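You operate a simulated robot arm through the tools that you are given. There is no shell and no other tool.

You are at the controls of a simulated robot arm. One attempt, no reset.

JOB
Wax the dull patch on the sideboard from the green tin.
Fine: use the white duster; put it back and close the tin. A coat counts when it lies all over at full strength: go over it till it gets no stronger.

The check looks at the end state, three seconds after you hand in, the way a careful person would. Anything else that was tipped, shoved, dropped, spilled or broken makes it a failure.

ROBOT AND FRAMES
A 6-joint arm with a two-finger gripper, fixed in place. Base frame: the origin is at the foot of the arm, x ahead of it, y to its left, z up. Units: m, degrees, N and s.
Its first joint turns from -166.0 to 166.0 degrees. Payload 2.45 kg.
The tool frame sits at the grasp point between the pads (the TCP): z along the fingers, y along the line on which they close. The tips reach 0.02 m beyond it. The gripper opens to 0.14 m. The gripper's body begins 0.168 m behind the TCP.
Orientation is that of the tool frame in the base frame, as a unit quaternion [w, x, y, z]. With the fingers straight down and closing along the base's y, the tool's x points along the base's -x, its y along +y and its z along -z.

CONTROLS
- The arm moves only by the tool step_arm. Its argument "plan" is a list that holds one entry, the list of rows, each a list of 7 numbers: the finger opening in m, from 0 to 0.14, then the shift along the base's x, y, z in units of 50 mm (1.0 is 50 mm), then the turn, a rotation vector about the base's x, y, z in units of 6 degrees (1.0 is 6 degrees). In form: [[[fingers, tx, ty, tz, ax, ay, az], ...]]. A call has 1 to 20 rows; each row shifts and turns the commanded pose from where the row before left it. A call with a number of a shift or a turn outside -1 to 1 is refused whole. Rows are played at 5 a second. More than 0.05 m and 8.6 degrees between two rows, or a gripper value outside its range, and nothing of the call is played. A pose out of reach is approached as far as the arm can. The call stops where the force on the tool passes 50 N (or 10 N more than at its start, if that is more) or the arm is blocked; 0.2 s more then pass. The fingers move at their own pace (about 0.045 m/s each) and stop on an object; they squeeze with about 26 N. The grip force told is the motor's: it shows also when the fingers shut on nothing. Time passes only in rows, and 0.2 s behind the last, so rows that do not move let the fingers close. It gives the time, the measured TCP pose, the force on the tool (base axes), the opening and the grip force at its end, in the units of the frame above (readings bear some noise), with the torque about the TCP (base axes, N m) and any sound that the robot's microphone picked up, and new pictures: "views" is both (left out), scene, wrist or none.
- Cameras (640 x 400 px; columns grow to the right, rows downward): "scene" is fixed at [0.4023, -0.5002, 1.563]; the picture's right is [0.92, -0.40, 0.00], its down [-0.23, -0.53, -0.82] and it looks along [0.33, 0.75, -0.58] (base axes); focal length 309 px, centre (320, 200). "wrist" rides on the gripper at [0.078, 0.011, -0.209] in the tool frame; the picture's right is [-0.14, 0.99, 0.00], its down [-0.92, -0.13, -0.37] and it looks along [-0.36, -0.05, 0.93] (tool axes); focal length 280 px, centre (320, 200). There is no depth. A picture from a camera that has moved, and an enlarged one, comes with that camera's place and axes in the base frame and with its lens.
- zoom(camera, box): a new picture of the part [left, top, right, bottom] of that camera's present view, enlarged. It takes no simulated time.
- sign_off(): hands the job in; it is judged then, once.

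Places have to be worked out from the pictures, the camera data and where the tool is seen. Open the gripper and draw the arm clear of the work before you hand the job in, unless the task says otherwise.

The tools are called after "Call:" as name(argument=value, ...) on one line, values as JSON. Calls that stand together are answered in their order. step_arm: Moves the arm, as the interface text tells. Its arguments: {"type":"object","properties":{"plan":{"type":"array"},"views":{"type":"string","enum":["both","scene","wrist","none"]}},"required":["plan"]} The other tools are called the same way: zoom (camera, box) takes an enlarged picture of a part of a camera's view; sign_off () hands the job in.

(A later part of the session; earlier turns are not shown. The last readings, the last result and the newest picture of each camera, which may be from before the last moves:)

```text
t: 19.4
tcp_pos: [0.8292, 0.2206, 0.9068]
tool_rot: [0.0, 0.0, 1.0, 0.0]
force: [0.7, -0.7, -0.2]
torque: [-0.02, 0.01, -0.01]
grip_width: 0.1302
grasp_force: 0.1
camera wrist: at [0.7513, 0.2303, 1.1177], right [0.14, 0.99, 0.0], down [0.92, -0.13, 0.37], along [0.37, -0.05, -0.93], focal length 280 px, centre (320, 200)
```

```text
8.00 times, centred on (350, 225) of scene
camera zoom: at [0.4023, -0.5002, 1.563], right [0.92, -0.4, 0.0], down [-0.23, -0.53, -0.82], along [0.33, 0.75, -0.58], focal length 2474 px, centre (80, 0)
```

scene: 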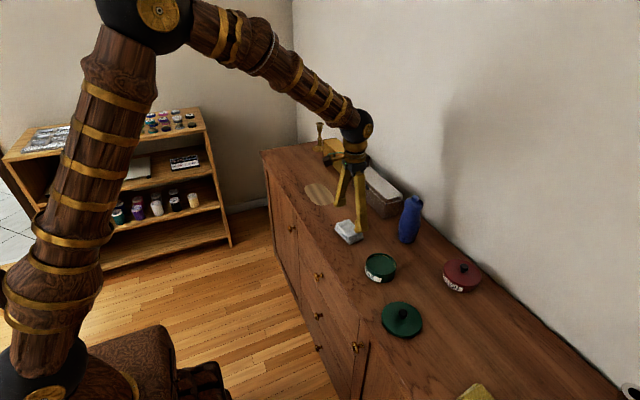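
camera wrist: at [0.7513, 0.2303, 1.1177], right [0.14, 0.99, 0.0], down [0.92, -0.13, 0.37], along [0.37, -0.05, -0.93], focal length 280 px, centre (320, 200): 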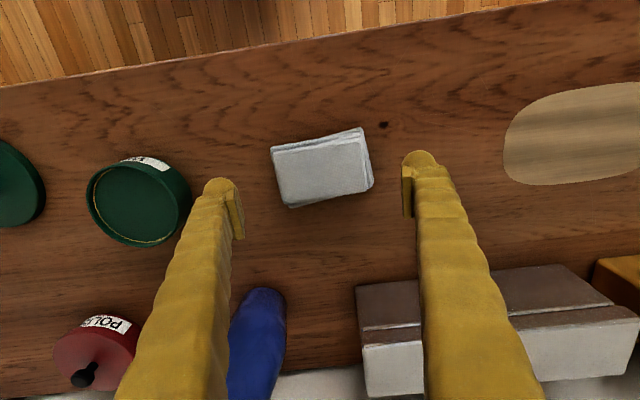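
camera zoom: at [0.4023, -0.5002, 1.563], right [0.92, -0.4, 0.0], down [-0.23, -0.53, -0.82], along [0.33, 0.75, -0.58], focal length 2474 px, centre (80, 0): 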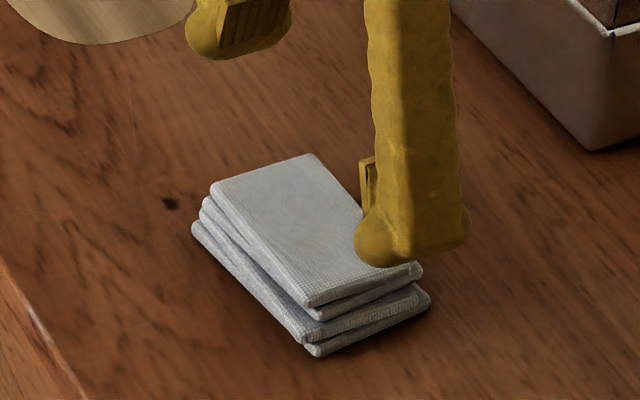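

The duster's top centre computes to (0.828, 0.220) with its long side along y, right between the open fingers. I'll go down to TCP z≈0.848, keeping the tips clear of the wood.

Call:
step_arm(plan=[[[0.13, 0, 0, -0.5, 0, 0, 0], [0.13, 0, 0, -0.4, 0, 0, 0], [0.13, 0, 0, -0.15, 0, 0, 0], [0.13, 0, 0, -0.1, 0, 0, 0], [0.13, 0, 0, 0, 0, 0, 0]]], views="both")

Call:
zoom(camera="wrist", box=[200, 100, 440, 250])

Call:
zoom(camera="scene", box=[310, 200, 390, 250])

```text
t: 20.6
tcp_pos: [0.832, 0.2192, 0.8522]
tool_rot: [0.0, 0.0, 1.0, 0.0]
force: [-0.2, -0.2, -0.4]
torque: [0.02, -0.02, -0.03]
grip_width: 0.13
grasp_force: 0.0
camera wrist: at [0.7534, 0.2302, 1.062], right [0.14, 0.99, 0.0], down [0.92, -0.13, 0.37], along [0.36, -0.05, -0.93], focal length 280 px, centre (320, 200)
```

scene: 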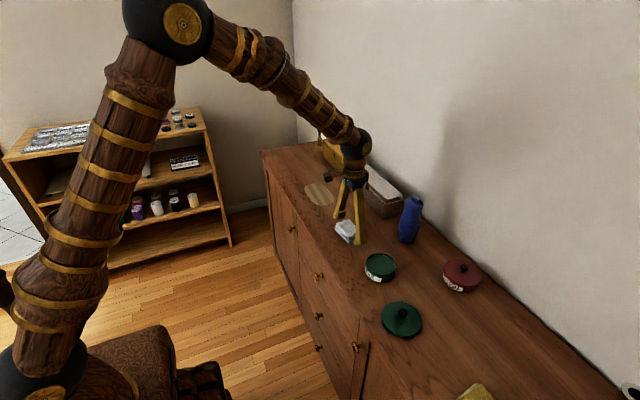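
wrist: 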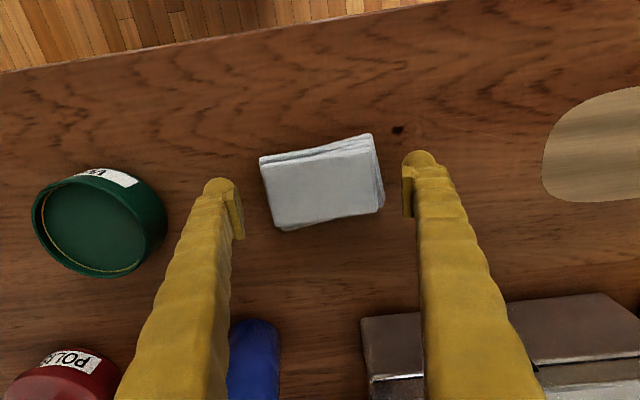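

```text
2.67 times, centred on (320, 175) of wrist
camera zoom: at [0.7534, 0.2302, 1.062], right [0.14, 0.99, 0.0], down [0.92, -0.13, 0.37], along [0.36, -0.05, -0.93], focal length 748 px, centre (320, 267)
```

zoom: 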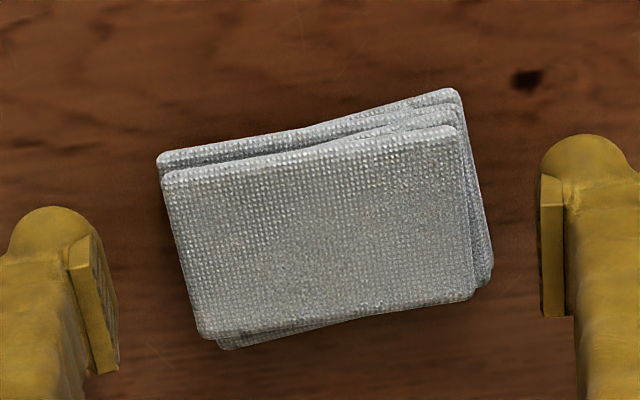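

```text
8.00 times, centred on (350, 225) of scene
camera zoom: at [0.4023, -0.5002, 1.563], right [0.92, -0.4, 0.0], down [-0.23, -0.53, -0.82], along [0.33, 0.75, -0.58], focal length 2474 px, centre (80, 0)
```

zoom: 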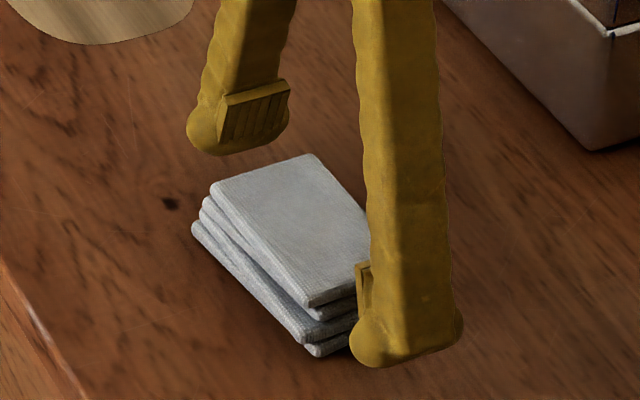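

Fingertips are about 12 mm above the wood on either side of the duster. I'll lower 3 mm more and close on it.

Call:
step_arm(plan=[[[0.13, 0, 0, -0.06, 0, 0, 0], [0.0, 0, 0, 0, 0, 0, 0], [0.0, 0, 0, 0, 0, 0, 0], [0.0, 0, 0, 0, 0, 0, 0], [0.0, 0, 0, 0, 0, 0, 0], [0.0, 0, 0, 0, 0, 0, 0]]], views="both")

Call:
zoom(camera="scene", box=[310, 200, 390, 250])

Call:
zoom(camera="wrist", box=[200, 100, 440, 250])

```text
t: 22.0
tcp_pos: [0.8309, 0.2204, 0.8487]
tool_rot: [0.0, 0.0, 1.0, 0.0]
force: [0.1, 0.9, 1.6]
torque: [-0.01, 0.02, 0.06]
grip_width: 0.0996
grasp_force: 25.5
camera wrist: at [0.7531, 0.2306, 1.0593], right [0.14, 0.99, 0.0], down [0.92, -0.13, 0.37], along [0.36, -0.05, -0.93], focal length 280 px, centre (320, 200)
```

scene: 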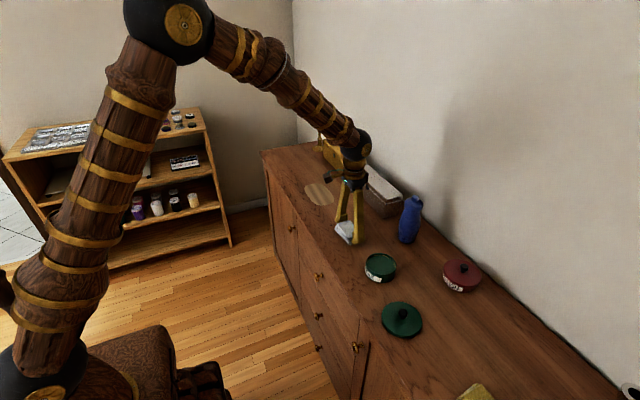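
wrist: 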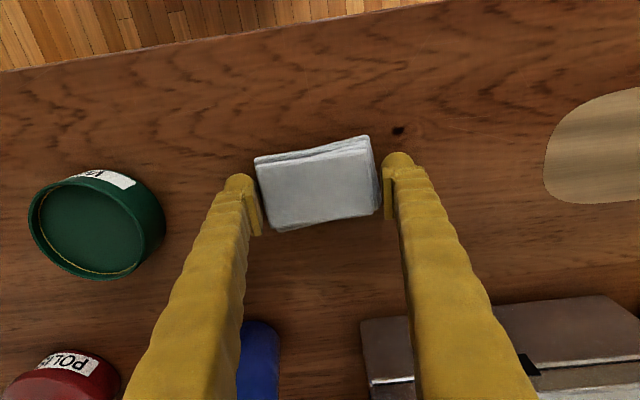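

```text
8.00 times, centred on (350, 225) of scene
camera zoom: at [0.4023, -0.5002, 1.563], right [0.92, -0.4, 0.0], down [-0.23, -0.53, -0.82], along [0.33, 0.75, -0.58], focal length 2474 px, centre (80, 0)
```

zoom: 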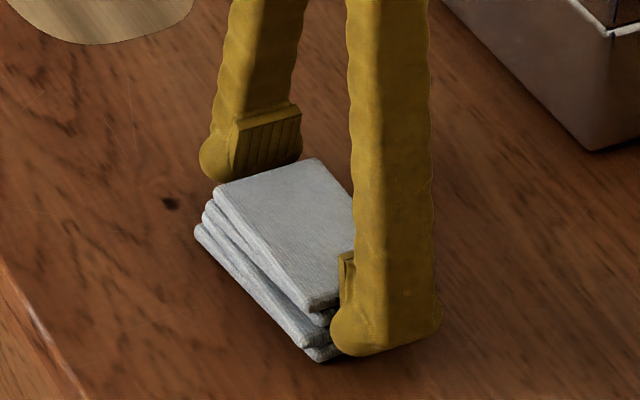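

```text
2.67 times, centred on (320, 175) of wrist
camera zoom: at [0.7531, 0.2306, 1.0593], right [0.14, 0.99, 0.0], down [0.92, -0.13, 0.37], along [0.36, -0.05, -0.93], focal length 748 px, centre (320, 267)
```

zoom: 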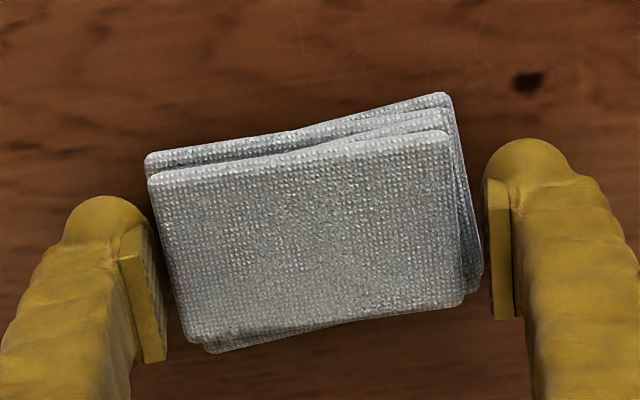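

The duster is gripped at about 100 mm width with full force. I'll lift and check that it comes along.

Call:
step_arm(plan=[[[0.0, 0, 0, 0.2, 0, 0, 0], [0.0, 0, 0, 0.5, 0, 0, 0], [0.0, 0, 0, 0.7, 0, 0, 0], [0.0, 0, 0, 0.7, 0, 0, 0], [0.0, 0, 0, 0, 0, 0, 0]]], views="both")

Call:
zoom(camera="scene", box=[300, 170, 396, 230])

Call:
zoom(camera="wrist", box=[200, 100, 440, 250])

```text
t: 23.2
tcp_pos: [0.8306, 0.2186, 0.9525]
tool_rot: [0.0, 0.001, 1.0, 0.0]
force: [-0.3, 0.0, -0.3]
torque: [-0.01, 0.01, 0.03]
grip_width: 0.099
grasp_force: 25.8
camera wrist: at [0.7518, 0.2295, 1.1623], right [0.14, 0.99, 0.0], down [0.92, -0.13, 0.37], along [0.36, -0.05, -0.93], focal length 280 px, centre (320, 200)
```

scene: 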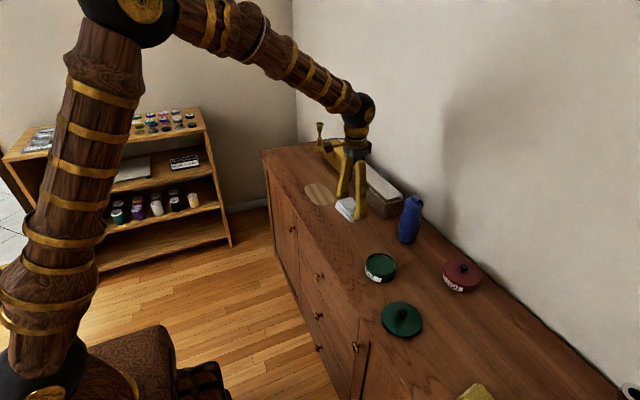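
wrist: 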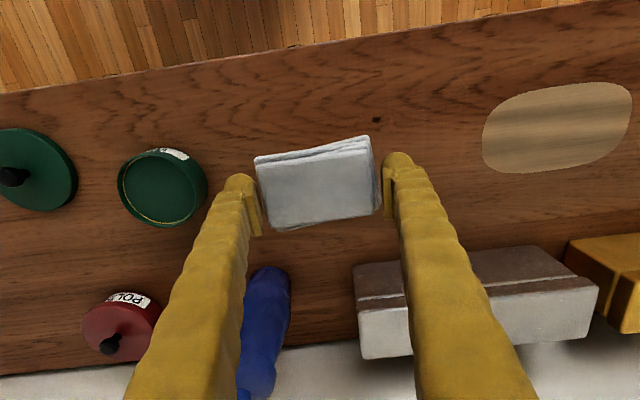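

```text
6.67 times, centred on (348, 200) of scene
camera zoom: at [0.4023, -0.5002, 1.563], right [0.92, -0.4, 0.0], down [-0.23, -0.53, -0.82], along [0.33, 0.75, -0.58], focal length 2062 px, centre (133, 200)
```

zoom: 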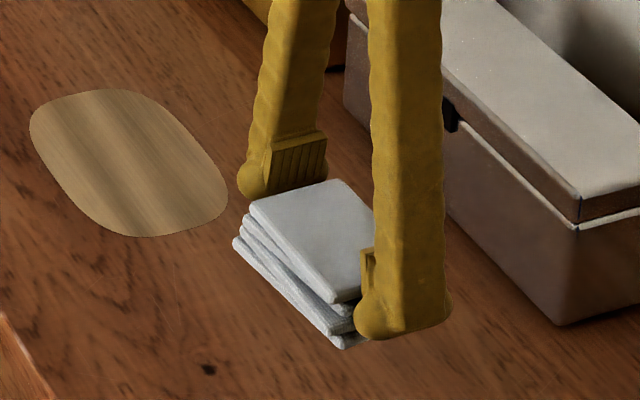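

```text
2.67 times, centred on (320, 175) of wrist
camera zoom: at [0.7518, 0.2295, 1.1623], right [0.14, 0.99, 0.0], down [0.92, -0.13, 0.37], along [0.36, -0.05, -0.93], focal length 748 px, centre (320, 267)
```

zoom: 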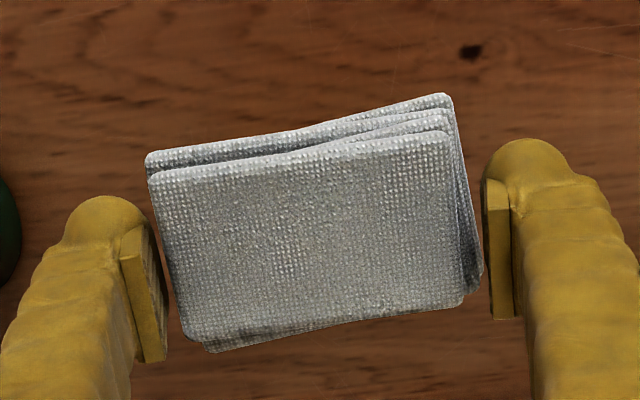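

The duster is securely held, but with this end-to-end grip the fingers would foul the tin's rim when dipping. I'll set it back down where it was and re-grip across its short side.

Call:
step_arm(plan=[[[0.0, 0, 0, -0.8, 0, 0, 0], [0.0, 0, 0, -0.7, 0, 0, 0], [0.0, 0, 0, -0.4, 0, 0, 0], [0.0, 0, 0, -0.1, 0, 0, 0], [0.0, 0, 0, -0.06, 0, 0, 0], [0.0, 0, 0, 0, 0, 0, 0]]], views="none")

```text
t: 24.6
tcp_pos: [0.8312, 0.2183, 0.8493]
tool_rot: [0.0, 0.0, 1.0, 0.0]
force: [-0.1, 0.0, -0.5]
torque: [-0.03, 0.02, 0.01]
grip_width: 0.0991
grasp_force: 25.8
```

Contact is not felt yet, so I'll lower in 1 mm steps to find the surface.

Call:
step_arm(plan=[[[0.0, 0, 0, -0.02, 0, 0, 0], [0.0, 0, 0, -0.02, 0, 0, 0], [0.0, 0, 0, 0, 0, 0, 0]]], views="none")

Call:
step_arm(plan=[[[0.0, 0, 0, -0.02, 0, 0, 0], [0.0, 0, 0, 0, 0, 0, 0]]], views="none")

```text
t: 25.4
tcp_pos: [0.8314, 0.2205, 0.8491]
tool_rot: [0.001, 0.0, 1.0, 0.0]
force: [-6.7, -4.1, 33.3]
torque: [-0.3, 0.2, 0.21]
grip_width: 0.0988
grasp_force: 26.3
```

```text
t: 26.0
tcp_pos: [0.8331, 0.2194, 0.8496]
tool_rot: [0.001, 0.001, 1.0, 0.0]
force: [1.9, -4.5, 43.1]
torque: [-0.22, 0.05, 0.44]
grip_width: 0.0989
grasp_force: 26.0
```

Contact is at TCP z≈0.849 and stiff, about 15 N per mm. I'll relax the press, open, rise and turn the tool 90° for the re-grip.

Call:
step_arm(plan=[[[0.0, 0, 0, 0.055, 0, 0, 0], [0.13, 0, 0, 0, 0, 0, 0], [0.13, 0, 0, 0, 0, 0, 0], [0.13, 0, 0, 0, 0, 0, 0], [0.13, 0, 0, 0.3, 0, 0, 0], [0.13, 0, 0, 0.7, 0, 0, 0], [0.13, 0, 0, 0.7, 0, 0, 0], [0.13, 0, 0, 0.7, 0, 0, 0]]], views="both")

Call:
zoom(camera="wrist", box=[200, 80, 440, 230])

```text
t: 27.8
tcp_pos: [0.8295, 0.2215, 0.9705]
tool_rot: [0.0, 0.0, 1.0, -0.001]
force: [-0.5, 0.0, 0.5]
torque: [0.0, -0.04, 0.0]
grip_width: 0.13
grasp_force: 0.0
camera wrist: at [0.752, 0.2314, 1.18], right [0.14, 0.99, 0.0], down [0.92, -0.13, 0.37], along [0.36, -0.05, -0.93], focal length 280 px, centre (320, 200)
```

scene: 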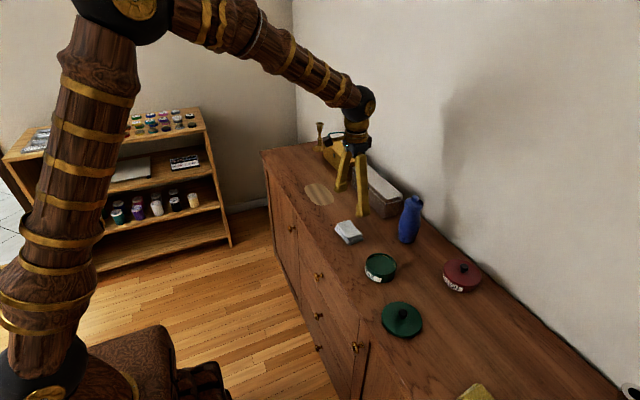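
wrist: 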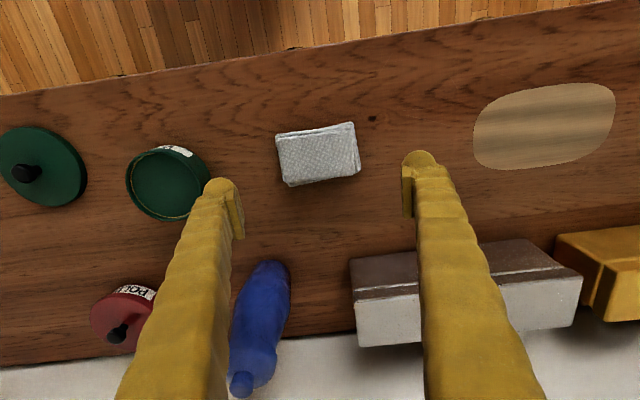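

```text
2.67 times, centred on (320, 155) of wrist
camera zoom: at [0.752, 0.2314, 1.18], right [0.14, 0.99, 0.0], down [0.92, -0.13, 0.37], along [0.36, -0.05, -0.93], focal length 748 px, centre (320, 320)
```

zoom: 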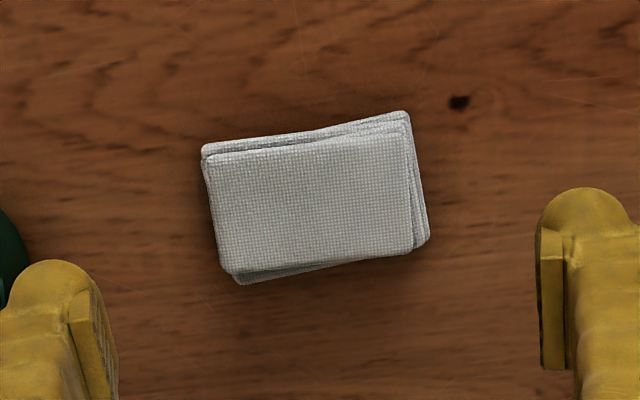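

The duster sits at (0.826, 0.217), unharmed. I'll turn the tool +90° about vertical at this height.

Call:
step_arm(plan=[[[0.13, 0, 0, 0, 0, 0, 1], [0.13, 0, 0, 0, 0, 0, 1], [0.13, 0, 0, 0, 0, 0, 1], [0.13, 0, 0, 0, 0, 0, 1], [0.13, 0, 0, 0, 0, 0, 1], [0.13, 0, 0, 0, 0, 0, 1], [0.13, 0, 0, 0, 0, 0, 1], [0.13, 0, 0, 0, 0, 0, 1], [0.13, 0, 0, 0, 0, 0, 1], [0.13, 0, 0, 0, 0, 0, 1], [0.13, 0, 0, 0, 0, 0, 1], [0.13, 0, 0, 0, 0, 0, 1], [0.13, 0, 0, 0, 0, 0, 1], [0.13, 0, 0, 0, 0, 0, 1], [0.13, 0, 0, 0, 0, 0, 1], [0.13, 0, 0, 0, 0, 0, 0]]], views="both")

Call:
zoom(camera="wrist", box=[200, 80, 440, 230])

```text
t: 31.2
tcp_pos: [0.8308, 0.2201, 0.971]
tool_rot: [0.001, 0.708, -0.706, 0.001]
force: [-0.5, 0.2, 0.0]
torque: [0.01, -0.01, 0.01]
grip_width: 0.1302
grasp_force: 0.1
camera wrist: at [0.8207, 0.1411, 1.18], right [-0.99, 0.14, 0.0], down [0.13, 0.92, 0.37], along [0.05, 0.36, -0.93], focal length 280 px, centre (320, 200)
```

scene: 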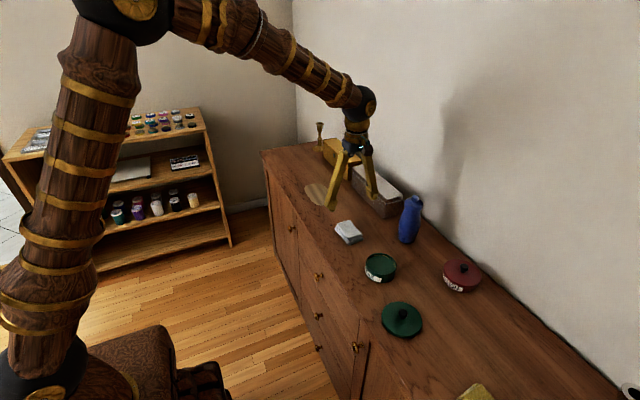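
wrist: 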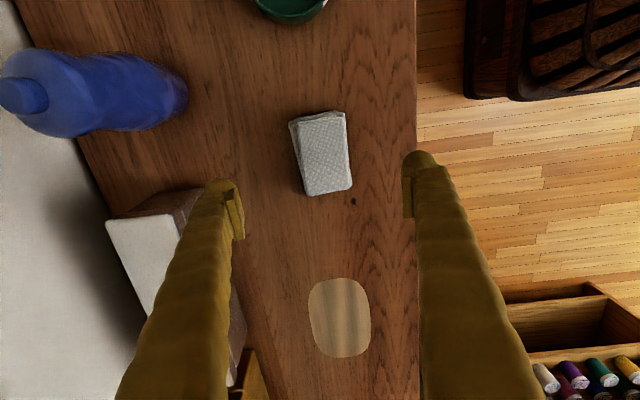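

```text
2.67 times, centred on (320, 155) of wrist
camera zoom: at [0.8207, 0.1411, 1.18], right [-0.99, 0.14, 0.0], down [0.13, 0.92, 0.37], along [0.05, 0.36, -0.93], focal length 748 px, centre (320, 320)
```

zoom: 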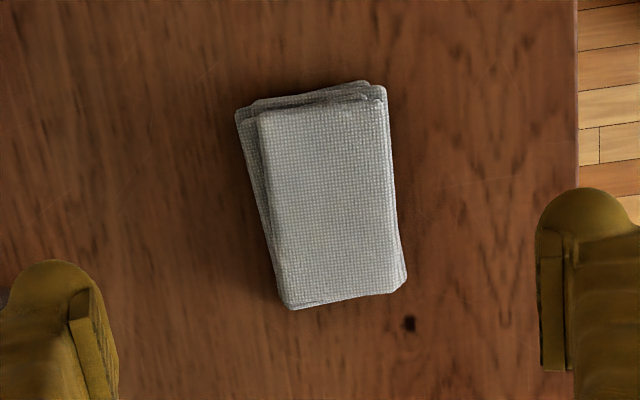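

The fingers now straddle the duster's short side. I'll descend to TCP z≈0.852 and check alignment before closing.

Call:
step_arm(plan=[[[0.12, 0, 0, -0.8, 0, 0, 0], [0.12, 0, 0, -0.8, 0, 0, 0], [0.12, 0, 0, -0.5, 0, 0, 0], [0.12, 0, 0, -0.27, 0, 0, 0], [0.12, 0, 0, 0, 0, 0, 0]]], views="both")

Call:
zoom(camera="wrist", box=[200, 80, 440, 230])

Call:
zoom(camera="scene", box=[310, 200, 390, 250])

```text
t: 32.4
tcp_pos: [0.8319, 0.2204, 0.8529]
tool_rot: [0.0, -0.707, 0.707, 0.0]
force: [0.1, 0.2, -0.1]
torque: [0.02, 0.0, -0.02]
grip_width: 0.1198
grasp_force: 0.0
camera wrist: at [0.8208, 0.1426, 1.0625], right [-0.99, 0.14, 0.0], down [0.13, 0.92, 0.37], along [0.05, 0.36, -0.93], focal length 280 px, centre (320, 200)
```

scene: 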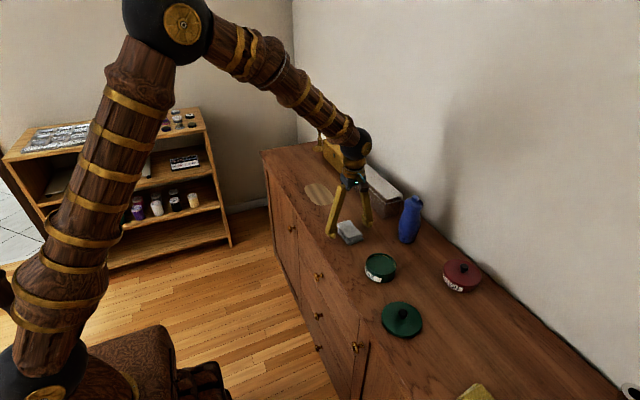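
wrist: 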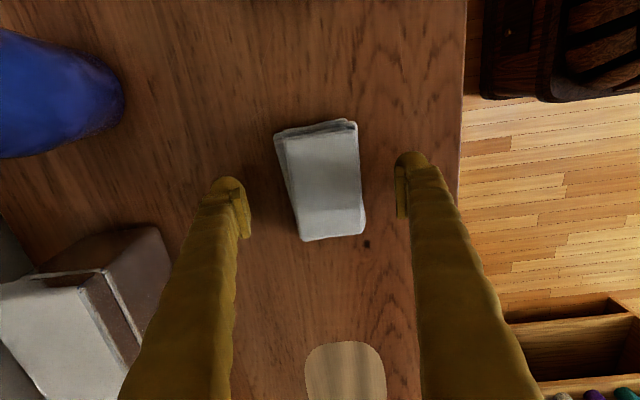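

```text
2.67 times, centred on (320, 155) of wrist
camera zoom: at [0.8208, 0.1426, 1.0625], right [-0.99, 0.14, 0.0], down [0.13, 0.92, 0.37], along [0.05, 0.36, -0.93], focal length 748 px, centre (320, 320)
```

zoom: 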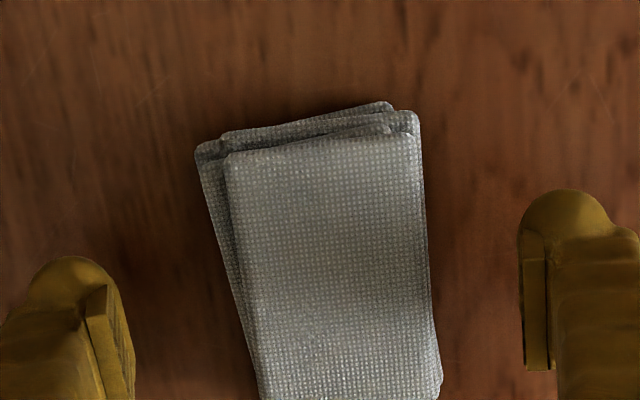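

```text
8.00 times, centred on (350, 225) of scene
camera zoom: at [0.4023, -0.5002, 1.563], right [0.92, -0.4, 0.0], down [-0.23, -0.53, -0.82], along [0.33, 0.75, -0.58], focal length 2474 px, centre (80, 0)
```

zoom: 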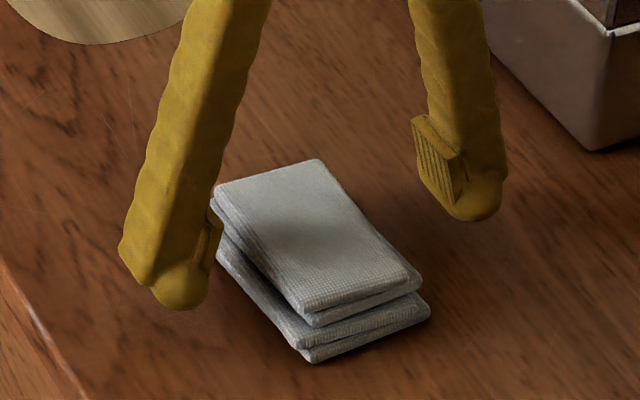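

Alignment looks good, so I'll close on the short side.

Call:
step_arm(plan=[[[0.0, 0, 0, 0, 0, 0, 0], [0.0, 0, 0, 0, 0, 0, 0], [0.0, 0, 0, 0, 0, 0, 0], [0.0, 0, 0, 0, 0, 0, 0], [0.0, 0, 0, 0, 0, 0, 0], [0.0, 0, 0, 0, 0, 0, 0]]], views="wrist")

Call:
step_arm(plan=[[[0.0, 0, 0, 0.3, 0, 0, 0], [0.0, 0, 0, 0.7, 0, 0, 0], [0.0, 0, 0, 0.6, 0, 0, 0], [0.0, 0, 0, 0, 0, 0, 0]]], views="both")

Call:
zoom(camera="scene", box=[300, 180, 396, 240])

Call:
zoom(camera="wrist", box=[200, 80, 440, 230])

```text
t: 33.8
tcp_pos: [0.8315, 0.2204, 0.8538]
tool_rot: [0.001, 0.707, -0.707, 0.0]
force: [-0.4, -0.6, -0.2]
torque: [-0.01, 0.04, 0.03]
grip_width: 0.0607
grasp_force: 25.8
camera wrist: at [0.8208, 0.1425, 1.0626], right [-0.99, 0.14, 0.0], down [0.13, 0.92, 0.37], along [0.05, 0.36, -0.93], focal length 280 px, centre (320, 200)
```

wrist: 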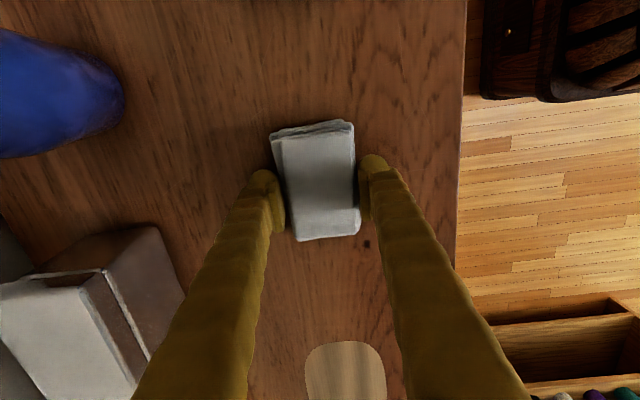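

```text
t: 34.8
tcp_pos: [0.8336, 0.2213, 0.9305]
tool_rot: [0.001, -0.707, 0.707, 0.0]
force: [0.4, 0.3, -0.1]
torque: [0.06, 0.03, -0.02]
grip_width: 0.0607
grasp_force: 26.1
camera wrist: at [0.8216, 0.143, 1.1404], right [-0.99, 0.14, 0.0], down [0.13, 0.92, 0.37], along [0.05, 0.36, -0.93], focal length 280 px, centre (320, 200)
```

scene: 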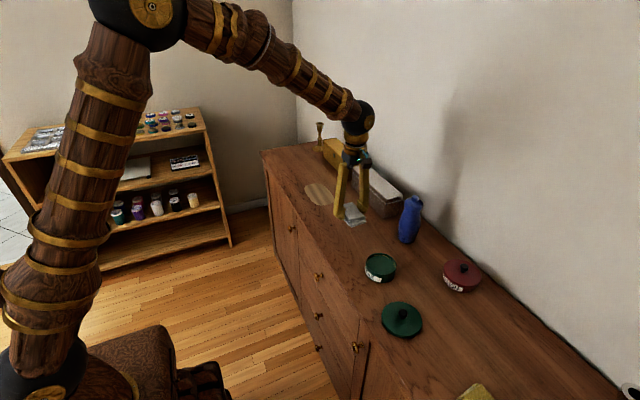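
wrist: 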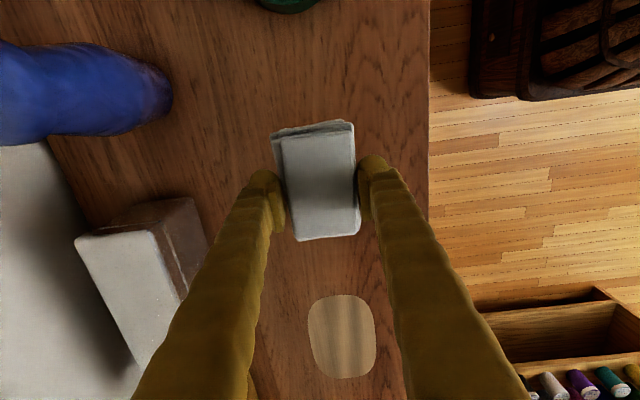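

```text
6.67 times, centred on (348, 210) of scene
camera zoom: at [0.4023, -0.5002, 1.563], right [0.92, -0.4, 0.0], down [-0.23, -0.53, -0.82], along [0.33, 0.75, -0.58], focal length 2062 px, centre (133, 133)
```

zoom: 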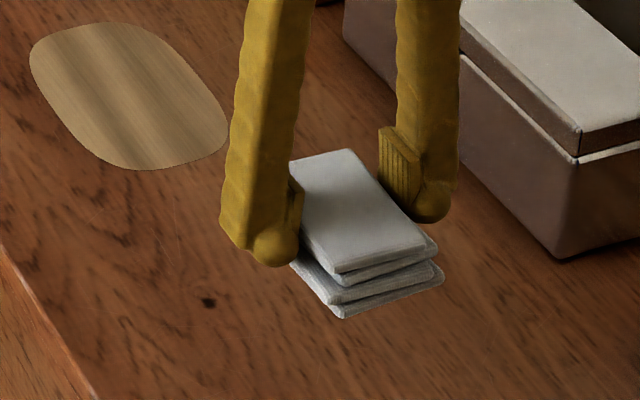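

```text
2.67 times, centred on (320, 155) of wrist
camera zoom: at [0.8216, 0.143, 1.1404], right [-0.99, 0.14, 0.0], down [0.13, 0.92, 0.37], along [0.05, 0.36, -0.93], focal length 748 px, centre (320, 320)
```

zoom: 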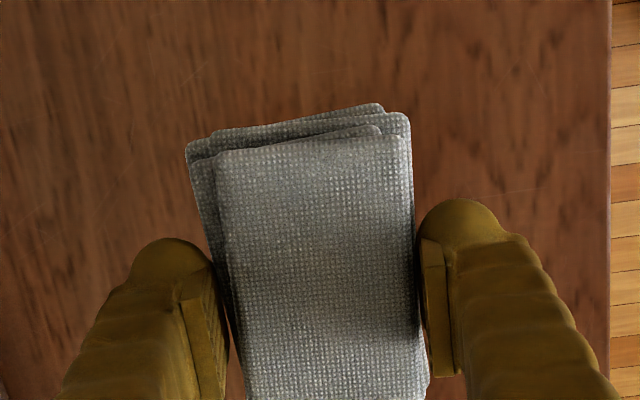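

The duster is held across its 61 mm short side with the long ends free. I'll carry it over the tin (centre about 0.8365, 0.027), tilting about 9° so its low-y end can dip inside the rim.

Call:
step_arm(plan=[[[0.0, 0.02, -0.85, 0.1, 0, 0, 0], [0.0, 0.02, -0.85, 0.1, 0.75, 0, 0], [0.0, 0.02, -0.85, 0.1, 0.75, 0, 0], [0.0, 0.02, -0.85, 0.0, 0, 0, 0], [0.0, 0, 0, 0, 0, 0, 0]]], views="both")

Call:
zoom(camera="scene", box=[332, 220, 428, 280])

Call:
zoom(camera="wrist", box=[220, 40, 420, 165])

```text
t: 36.0
tcp_pos: [0.8356, 0.0489, 0.9467]
tool_rot: [0.055, -0.704, 0.705, 0.055]
force: [0.0, 0.2, -0.6]
torque: [-0.01, 0.0, -0.04]
grip_width: 0.0608
grasp_force: 25.6
camera wrist: at [0.8251, -0.0613, 1.1419], right [-0.99, 0.14, 0.02], down [0.13, 0.85, 0.51], along [0.05, 0.51, -0.86], focal length 280 px, centre (320, 200)
```

scene: 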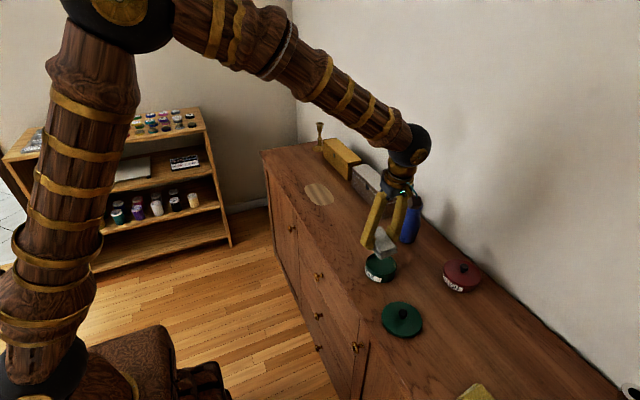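
wrist: 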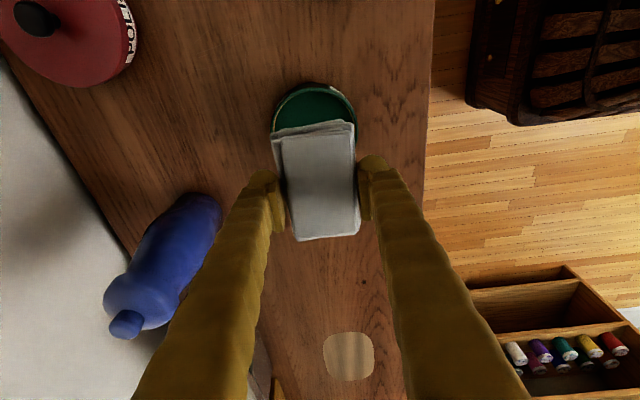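

```text
6.67 times, centred on (380, 250) of scene
camera zoom: at [0.4023, -0.5002, 1.563], right [0.92, -0.4, 0.0], down [-0.23, -0.53, -0.82], along [0.33, 0.75, -0.58], focal length 2062 px, centre (-80, -133)
```

zoom: 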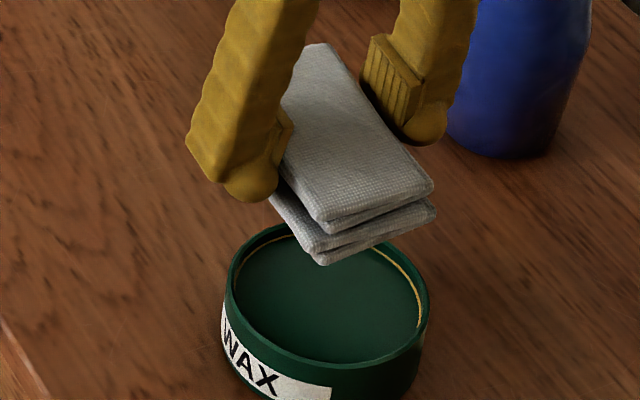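

```text
3.20 times, centred on (320, 102) of wrist
camera zoom: at [0.8251, -0.0613, 1.1419], right [-0.99, 0.14, 0.02], down [0.13, 0.85, 0.51], along [0.05, 0.51, -0.86], focal length 897 px, centre (320, 512)
```

zoom: 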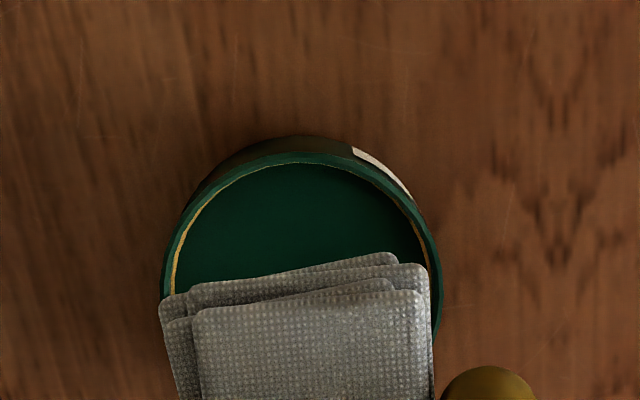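

The tilted low end lines up with the tin's opening. I'll descend to just above the expected wax contact.

Call:
step_arm(plan=[[[0.0, 0, 0.03, -0.4, 0, 0, 0], [0.0, 0, 0, -0.4, 0, 0, 0], [0.0, 0, 0, -0.15, 0, 0, 0], [0.0, 0, 0, 0, 0, 0, 0]]], views="both")

Call:
zoom(camera="scene", box=[340, 230, 420, 285])

Call:
zoom(camera="wrist", box=[220, 40, 420, 165])

```text
t: 37.0
tcp_pos: [0.8368, 0.0508, 0.8977]
tool_rot: [-0.055, 0.705, -0.704, -0.056]
force: [-0.7, -0.2, -0.7]
torque: [-0.02, 0.02, -0.01]
grip_width: 0.0605
grasp_force: 26.0
camera wrist: at [0.825, -0.0582, 1.0931], right [-0.99, 0.14, 0.02], down [0.13, 0.85, 0.51], along [0.05, 0.51, -0.86], focal length 280 px, centre (320, 200)
```

scene: 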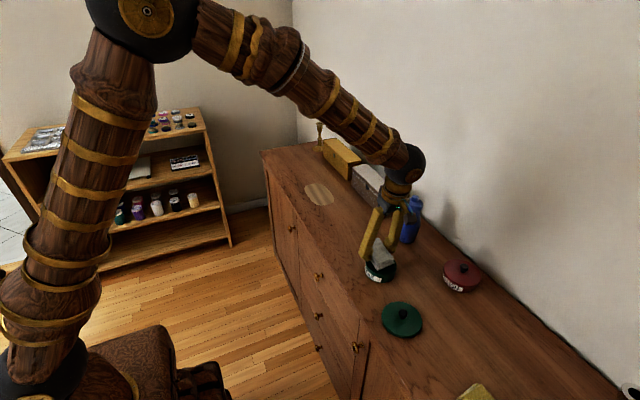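
wrist: 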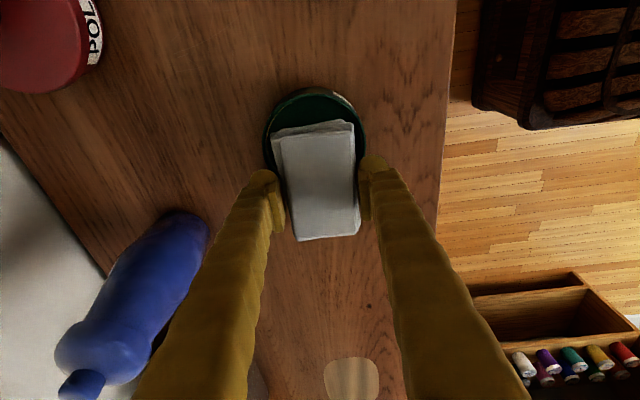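

```text
7.27 times, centred on (380, 258) of scene
camera zoom: at [0.4023, -0.5002, 1.563], right [0.92, -0.4, 0.0], down [-0.23, -0.53, -0.82], along [0.33, 0.75, -0.58], focal length 2250 px, centre (-116, -218)
```

zoom: 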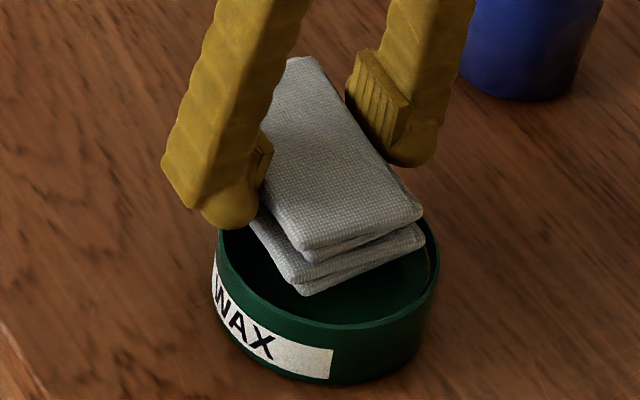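

```text
3.20 times, centred on (320, 102) of wrist
camera zoom: at [0.825, -0.0582, 1.0931], right [-0.99, 0.14, 0.02], down [0.13, 0.85, 0.51], along [0.05, 0.51, -0.86], focal length 897 px, centre (320, 512)
```

zoom: 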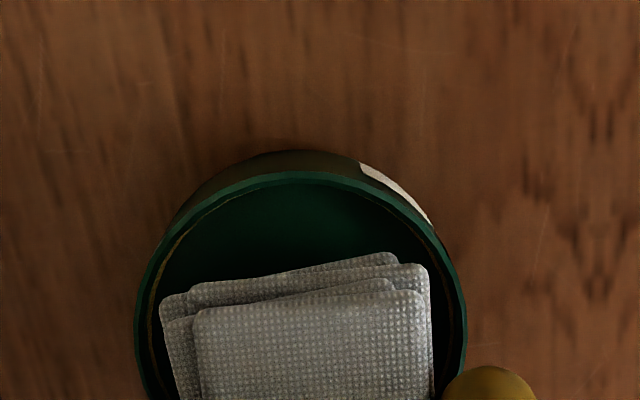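

The low end is inside the rim and not touching yet. I'll lower in small steps to meet the wax.

Call:
step_arm(plan=[[[0.0, 0, 0, -0.04, 0, 0, 0], [0.0, 0, 0, -0.04, 0, 0, 0], [0.0, 0, 0, 0, 0, 0, 0]]], views="none")

Call:
step_arm(plan=[[[0.0, 0, 0, -0.04, 0, 0, 0], [0.0, 0, 0, 0, 0, 0, 0]]], views="scene")

Call:
zoom(camera="scene", box=[340, 230, 420, 285])

```text
t: 37.8
tcp_pos: [0.8354, 0.0518, 0.895]
tool_rot: [-0.056, 0.705, -0.705, -0.055]
force: [0.0, 1.0, -0.3]
torque: [0.01, 0.0, 0.01]
grip_width: 0.0607
grasp_force: 26.0
```

```text
t: 38.4
tcp_pos: [0.8369, 0.051, 0.893]
tool_rot: [-0.055, 0.705, -0.705, -0.056]
force: [0.1, 0.4, -0.3]
torque: [-0.02, -0.02, 0.0]
grip_width: 0.061
grasp_force: 25.4
```

scene: 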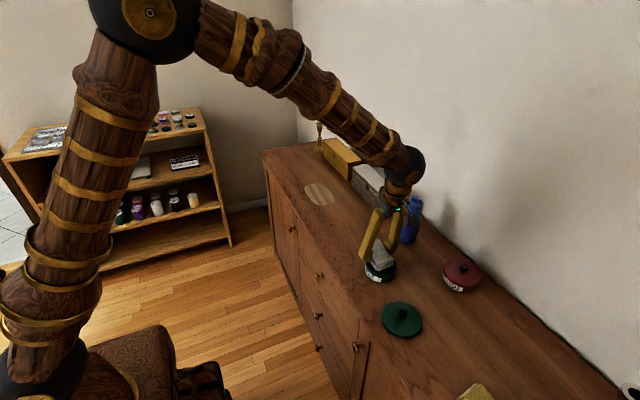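

```text
7.27 times, centred on (380, 258) of scene
camera zoom: at [0.4023, -0.5002, 1.563], right [0.92, -0.4, 0.0], down [-0.23, -0.53, -0.82], along [0.33, 0.75, -0.58], focal length 2250 px, centre (-116, -218)
```

zoom: 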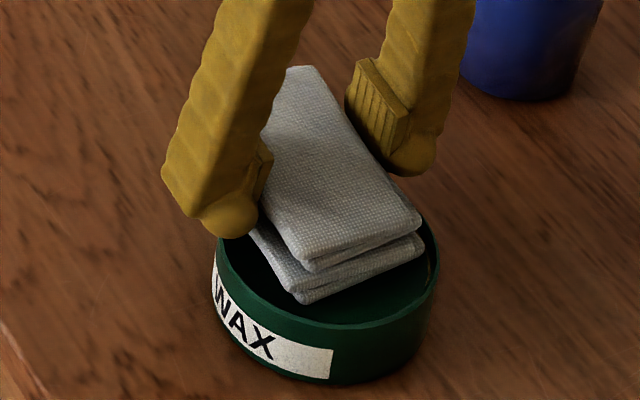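

No contact at 0.893, so I'll keep lowering gently.

Call:
step_arm(plan=[[[0.0, 0, 0, -0.04, 0, 0, 0], [0.0, 0, 0, 0, 0, 0, 0]]], views="none")

Call:
step_arm(plan=[[[0.0, 0, 0, -0.04, 0, 0, 0], [0.0, 0, 0, 0, 0, 0, 0]]], views="scene")

Call:
zoom(camera="scene", box=[340, 230, 420, 285])

```text
t: 39.0
tcp_pos: [0.8358, 0.0517, 0.891]
tool_rot: [-0.055, 0.705, -0.704, -0.056]
force: [-0.2, -0.6, -1.2]
torque: [0.02, -0.03, 0.0]
grip_width: 0.0604
grasp_force: 25.7
```

```text
t: 39.6
tcp_pos: [0.836, 0.0508, 0.8896]
tool_rot: [-0.056, 0.705, -0.705, -0.055]
force: [0.1, -1.2, 12.9]
torque: [-0.65, 0.01, 0.04]
grip_width: 0.0604
grasp_force: 26.1
```

scene: 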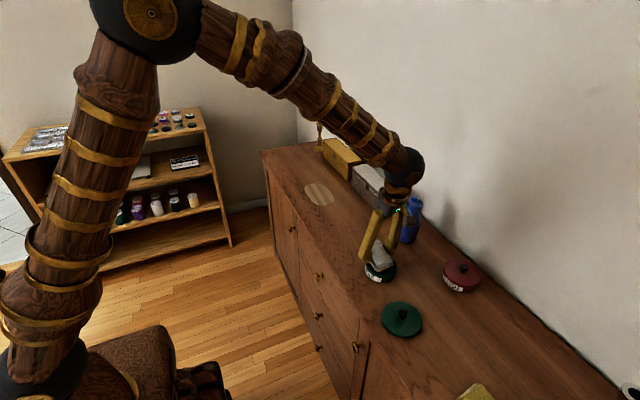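

```text
7.27 times, centred on (380, 258) of scene
camera zoom: at [0.4023, -0.5002, 1.563], right [0.92, -0.4, 0.0], down [-0.23, -0.53, -0.82], along [0.33, 0.75, -0.58], focal length 2250 px, centre (-116, -218)
```

zoom: 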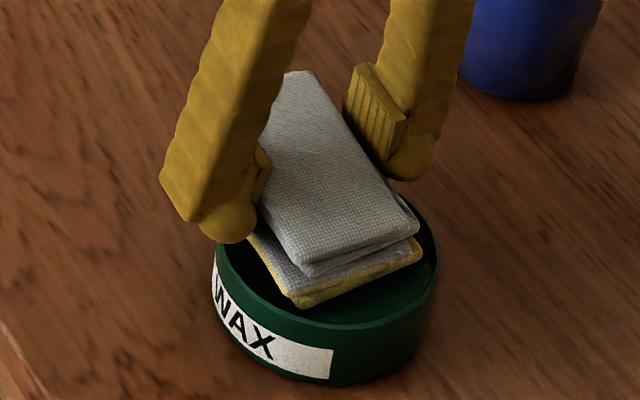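

Contact at 13 N, and the duster's underside has turned wax-yellow, so it is loaded. I'll hold a moment, then lift straight out and level it.

Call:
step_arm(plan=[[[0.0, 0, 0, 0, 0, 0, 0], [0.0, 0, 0, 0, 0, 0, 0], [0.0, 0, 0, 0.3, 0, 0, 0], [0.0, 0, 0, 0.6, 0, 0, 0], [0.0, 0, 0, 0.4, -0.75, 0, 0], [0.0, 0, 0, 0, -0.75, 0, 0], [0.0, 0, 0, 0, 0, 0, 0]]], views="both")

Call:
zoom(camera="scene", box=[332, 210, 428, 280])

Call:
zoom(camera="wrist", box=[220, 60, 420, 185])

```text
t: 41.2
tcp_pos: [0.8357, 0.0517, 0.9537]
tool_rot: [0.001, -0.707, 0.707, 0.0]
force: [-0.2, -0.7, -1.1]
torque: [-0.01, 0.02, 0.0]
grip_width: 0.0605
grasp_force: 25.8
camera wrist: at [0.8239, -0.0267, 1.1642], right [-0.99, 0.14, 0.0], down [0.13, 0.92, 0.37], along [0.05, 0.36, -0.93], focal length 280 px, centre (320, 200)
```

scene: 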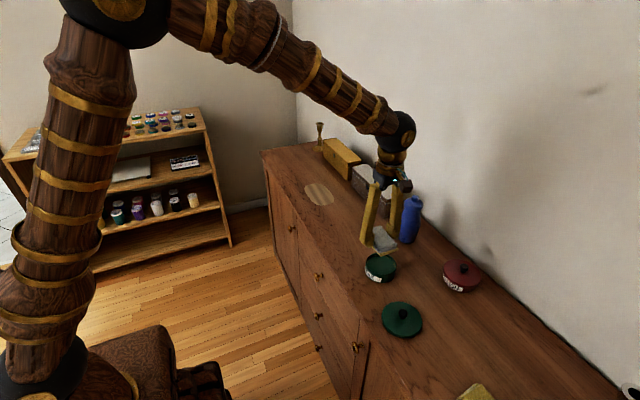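
wrist: 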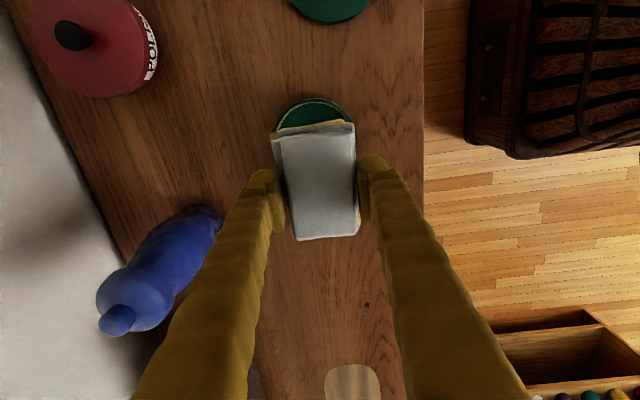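

```text
5.71 times, centred on (380, 245) of scene
camera zoom: at [0.4023, -0.5002, 1.563], right [0.92, -0.4, 0.0], down [-0.23, -0.53, -0.82], along [0.33, 0.75, -0.58], focal length 1768 px, centre (-23, -57)
```

zoom: 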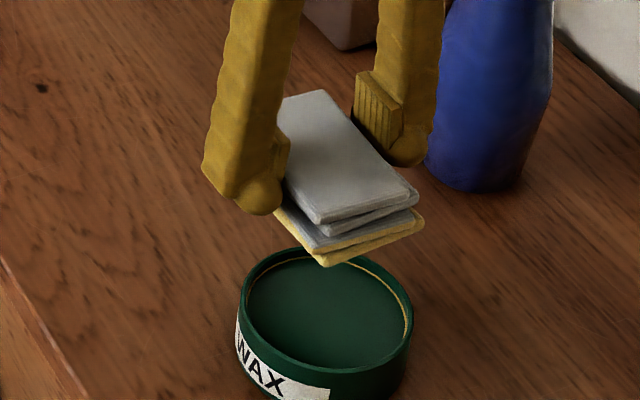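

```text
3.20 times, centred on (320, 122) of wrist
camera zoom: at [0.8239, -0.0267, 1.1642], right [-0.99, 0.14, 0.0], down [0.13, 0.92, 0.37], along [0.05, 0.36, -0.93], focal length 897 px, centre (320, 448)
```

zoom: 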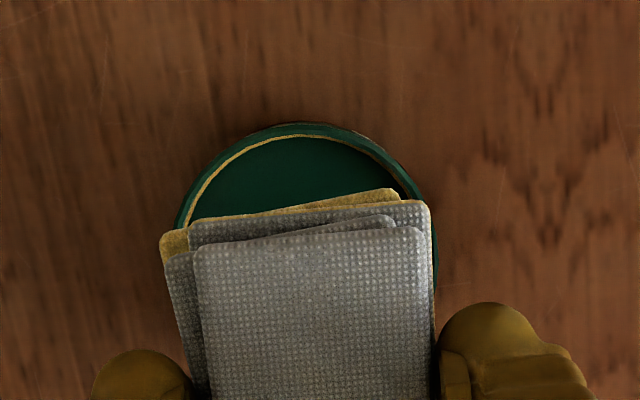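

The duster is level in the grip with a golden underside, and the tin has not moved. I'll carry it to the patch and lower to just above the wood at (0.838, 0.457).

Call:
step_arm(plan=[[[0.0, 0.005, 0.9, 0, 0, 0, 0], [0.0, 0.005, 0.9, 0, 0, 0, 0], [0.0, 0.005, 0.9, 0, 0, 0, 0], [0.0, 0.005, 0.9, 0, 0, 0, 0], [0.0, 0.005, 0.9, 0, 0, 0, 0], [0.0, 0.005, 0.9, 0, 0, 0, 0], [0.0, 0.005, 0.9, 0, 0, 0, 0], [0.0, 0.005, 0.9, 0, 0, 0, 0], [0.0, 0.005, 0.9, 0, 0, 0, 0], [0.0, 0, 0, -0.8, 0, 0, 0], [0.0, 0, 0, -0.8, 0, 0, 0], [0.0, 0, 0, -0.26, 0, 0, 0], [0.0, 0, 0, 0, 0, 0, 0]]], views="both")

Call:
zoom(camera="scene", box=[280, 160, 376, 220])

```text
t: 44.0
tcp_pos: [0.8387, 0.4571, 0.8626]
tool_rot: [0.001, -0.707, 0.707, 0.0]
force: [-0.3, 0.8, -0.8]
torque: [-0.02, 0.01, -0.01]
grip_width: 0.0606
grasp_force: 26.1
camera wrist: at [0.8276, 0.3792, 1.0714], right [-0.99, 0.14, 0.0], down [0.13, 0.92, 0.37], along [0.05, 0.36, -0.93], focal length 280 px, centre (320, 200)
```

scene: 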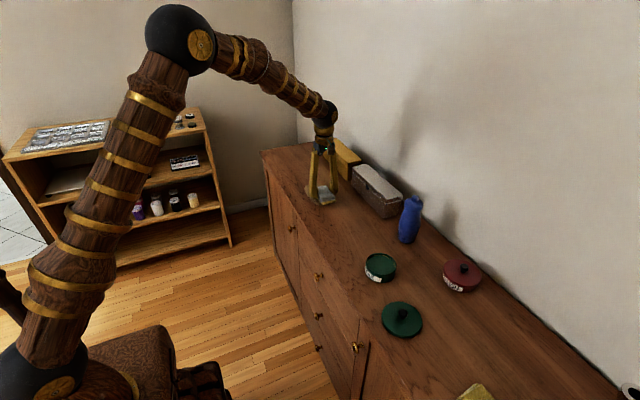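
wrist: 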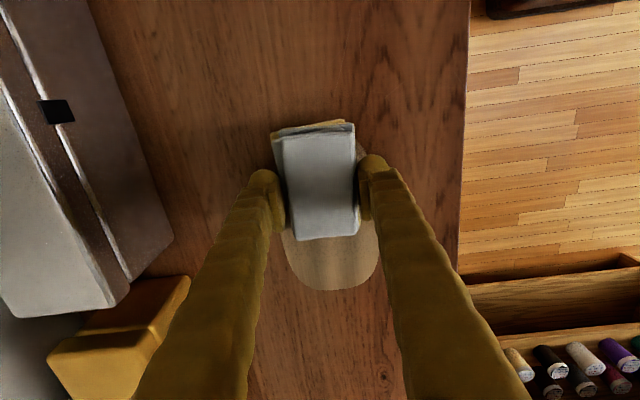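

```text
6.67 times, centred on (328, 190) of scene
camera zoom: at [0.4023, -0.5002, 1.563], right [0.92, -0.4, 0.0], down [-0.23, -0.53, -0.82], along [0.33, 0.75, -0.58], focal length 2062 px, centre (267, 267)
```

zoom: 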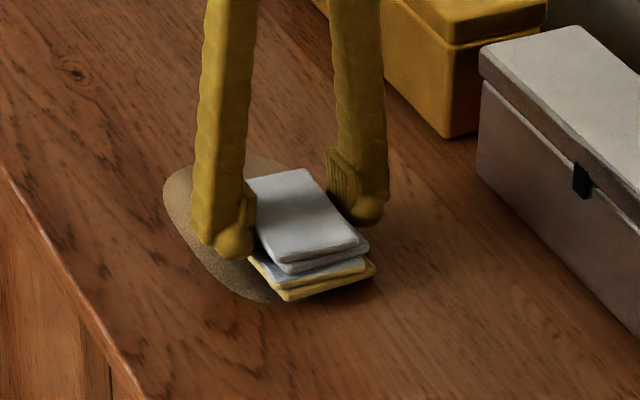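

I'm over the patch at the near end. I'll lower in small steps until light contact.

Call:
step_arm(plan=[[[0.0, 0, 0, -0.08, 0, 0, 0], [0.0, 0, 0, -0.08, 0, 0, 0], [0.0, 0, 0, 0, 0, 0, 0]]], views="none")

Call:
step_arm(plan=[[[0.0, 0, 0, -0.02, 0, 0, 0], [0.0, 0, 0, 0, 0, 0, 0]]], views="none")

```text
t: 44.8
tcp_pos: [0.8368, 0.4564, 0.8534]
tool_rot: [0.0, 0.707, -0.707, 0.0]
force: [-0.3, 0.1, 3.1]
torque: [0.21, -0.05, 0.02]
grip_width: 0.061
grasp_force: 26.3
```

```text
t: 45.4
tcp_pos: [0.8386, 0.457, 0.8513]
tool_rot: [0.0, -0.707, 0.708, 0.0]
force: [-1.7, -6.0, 13.9]
torque: [0.48, 0.03, 0.03]
grip_width: 0.0607
grasp_force: 25.2
```

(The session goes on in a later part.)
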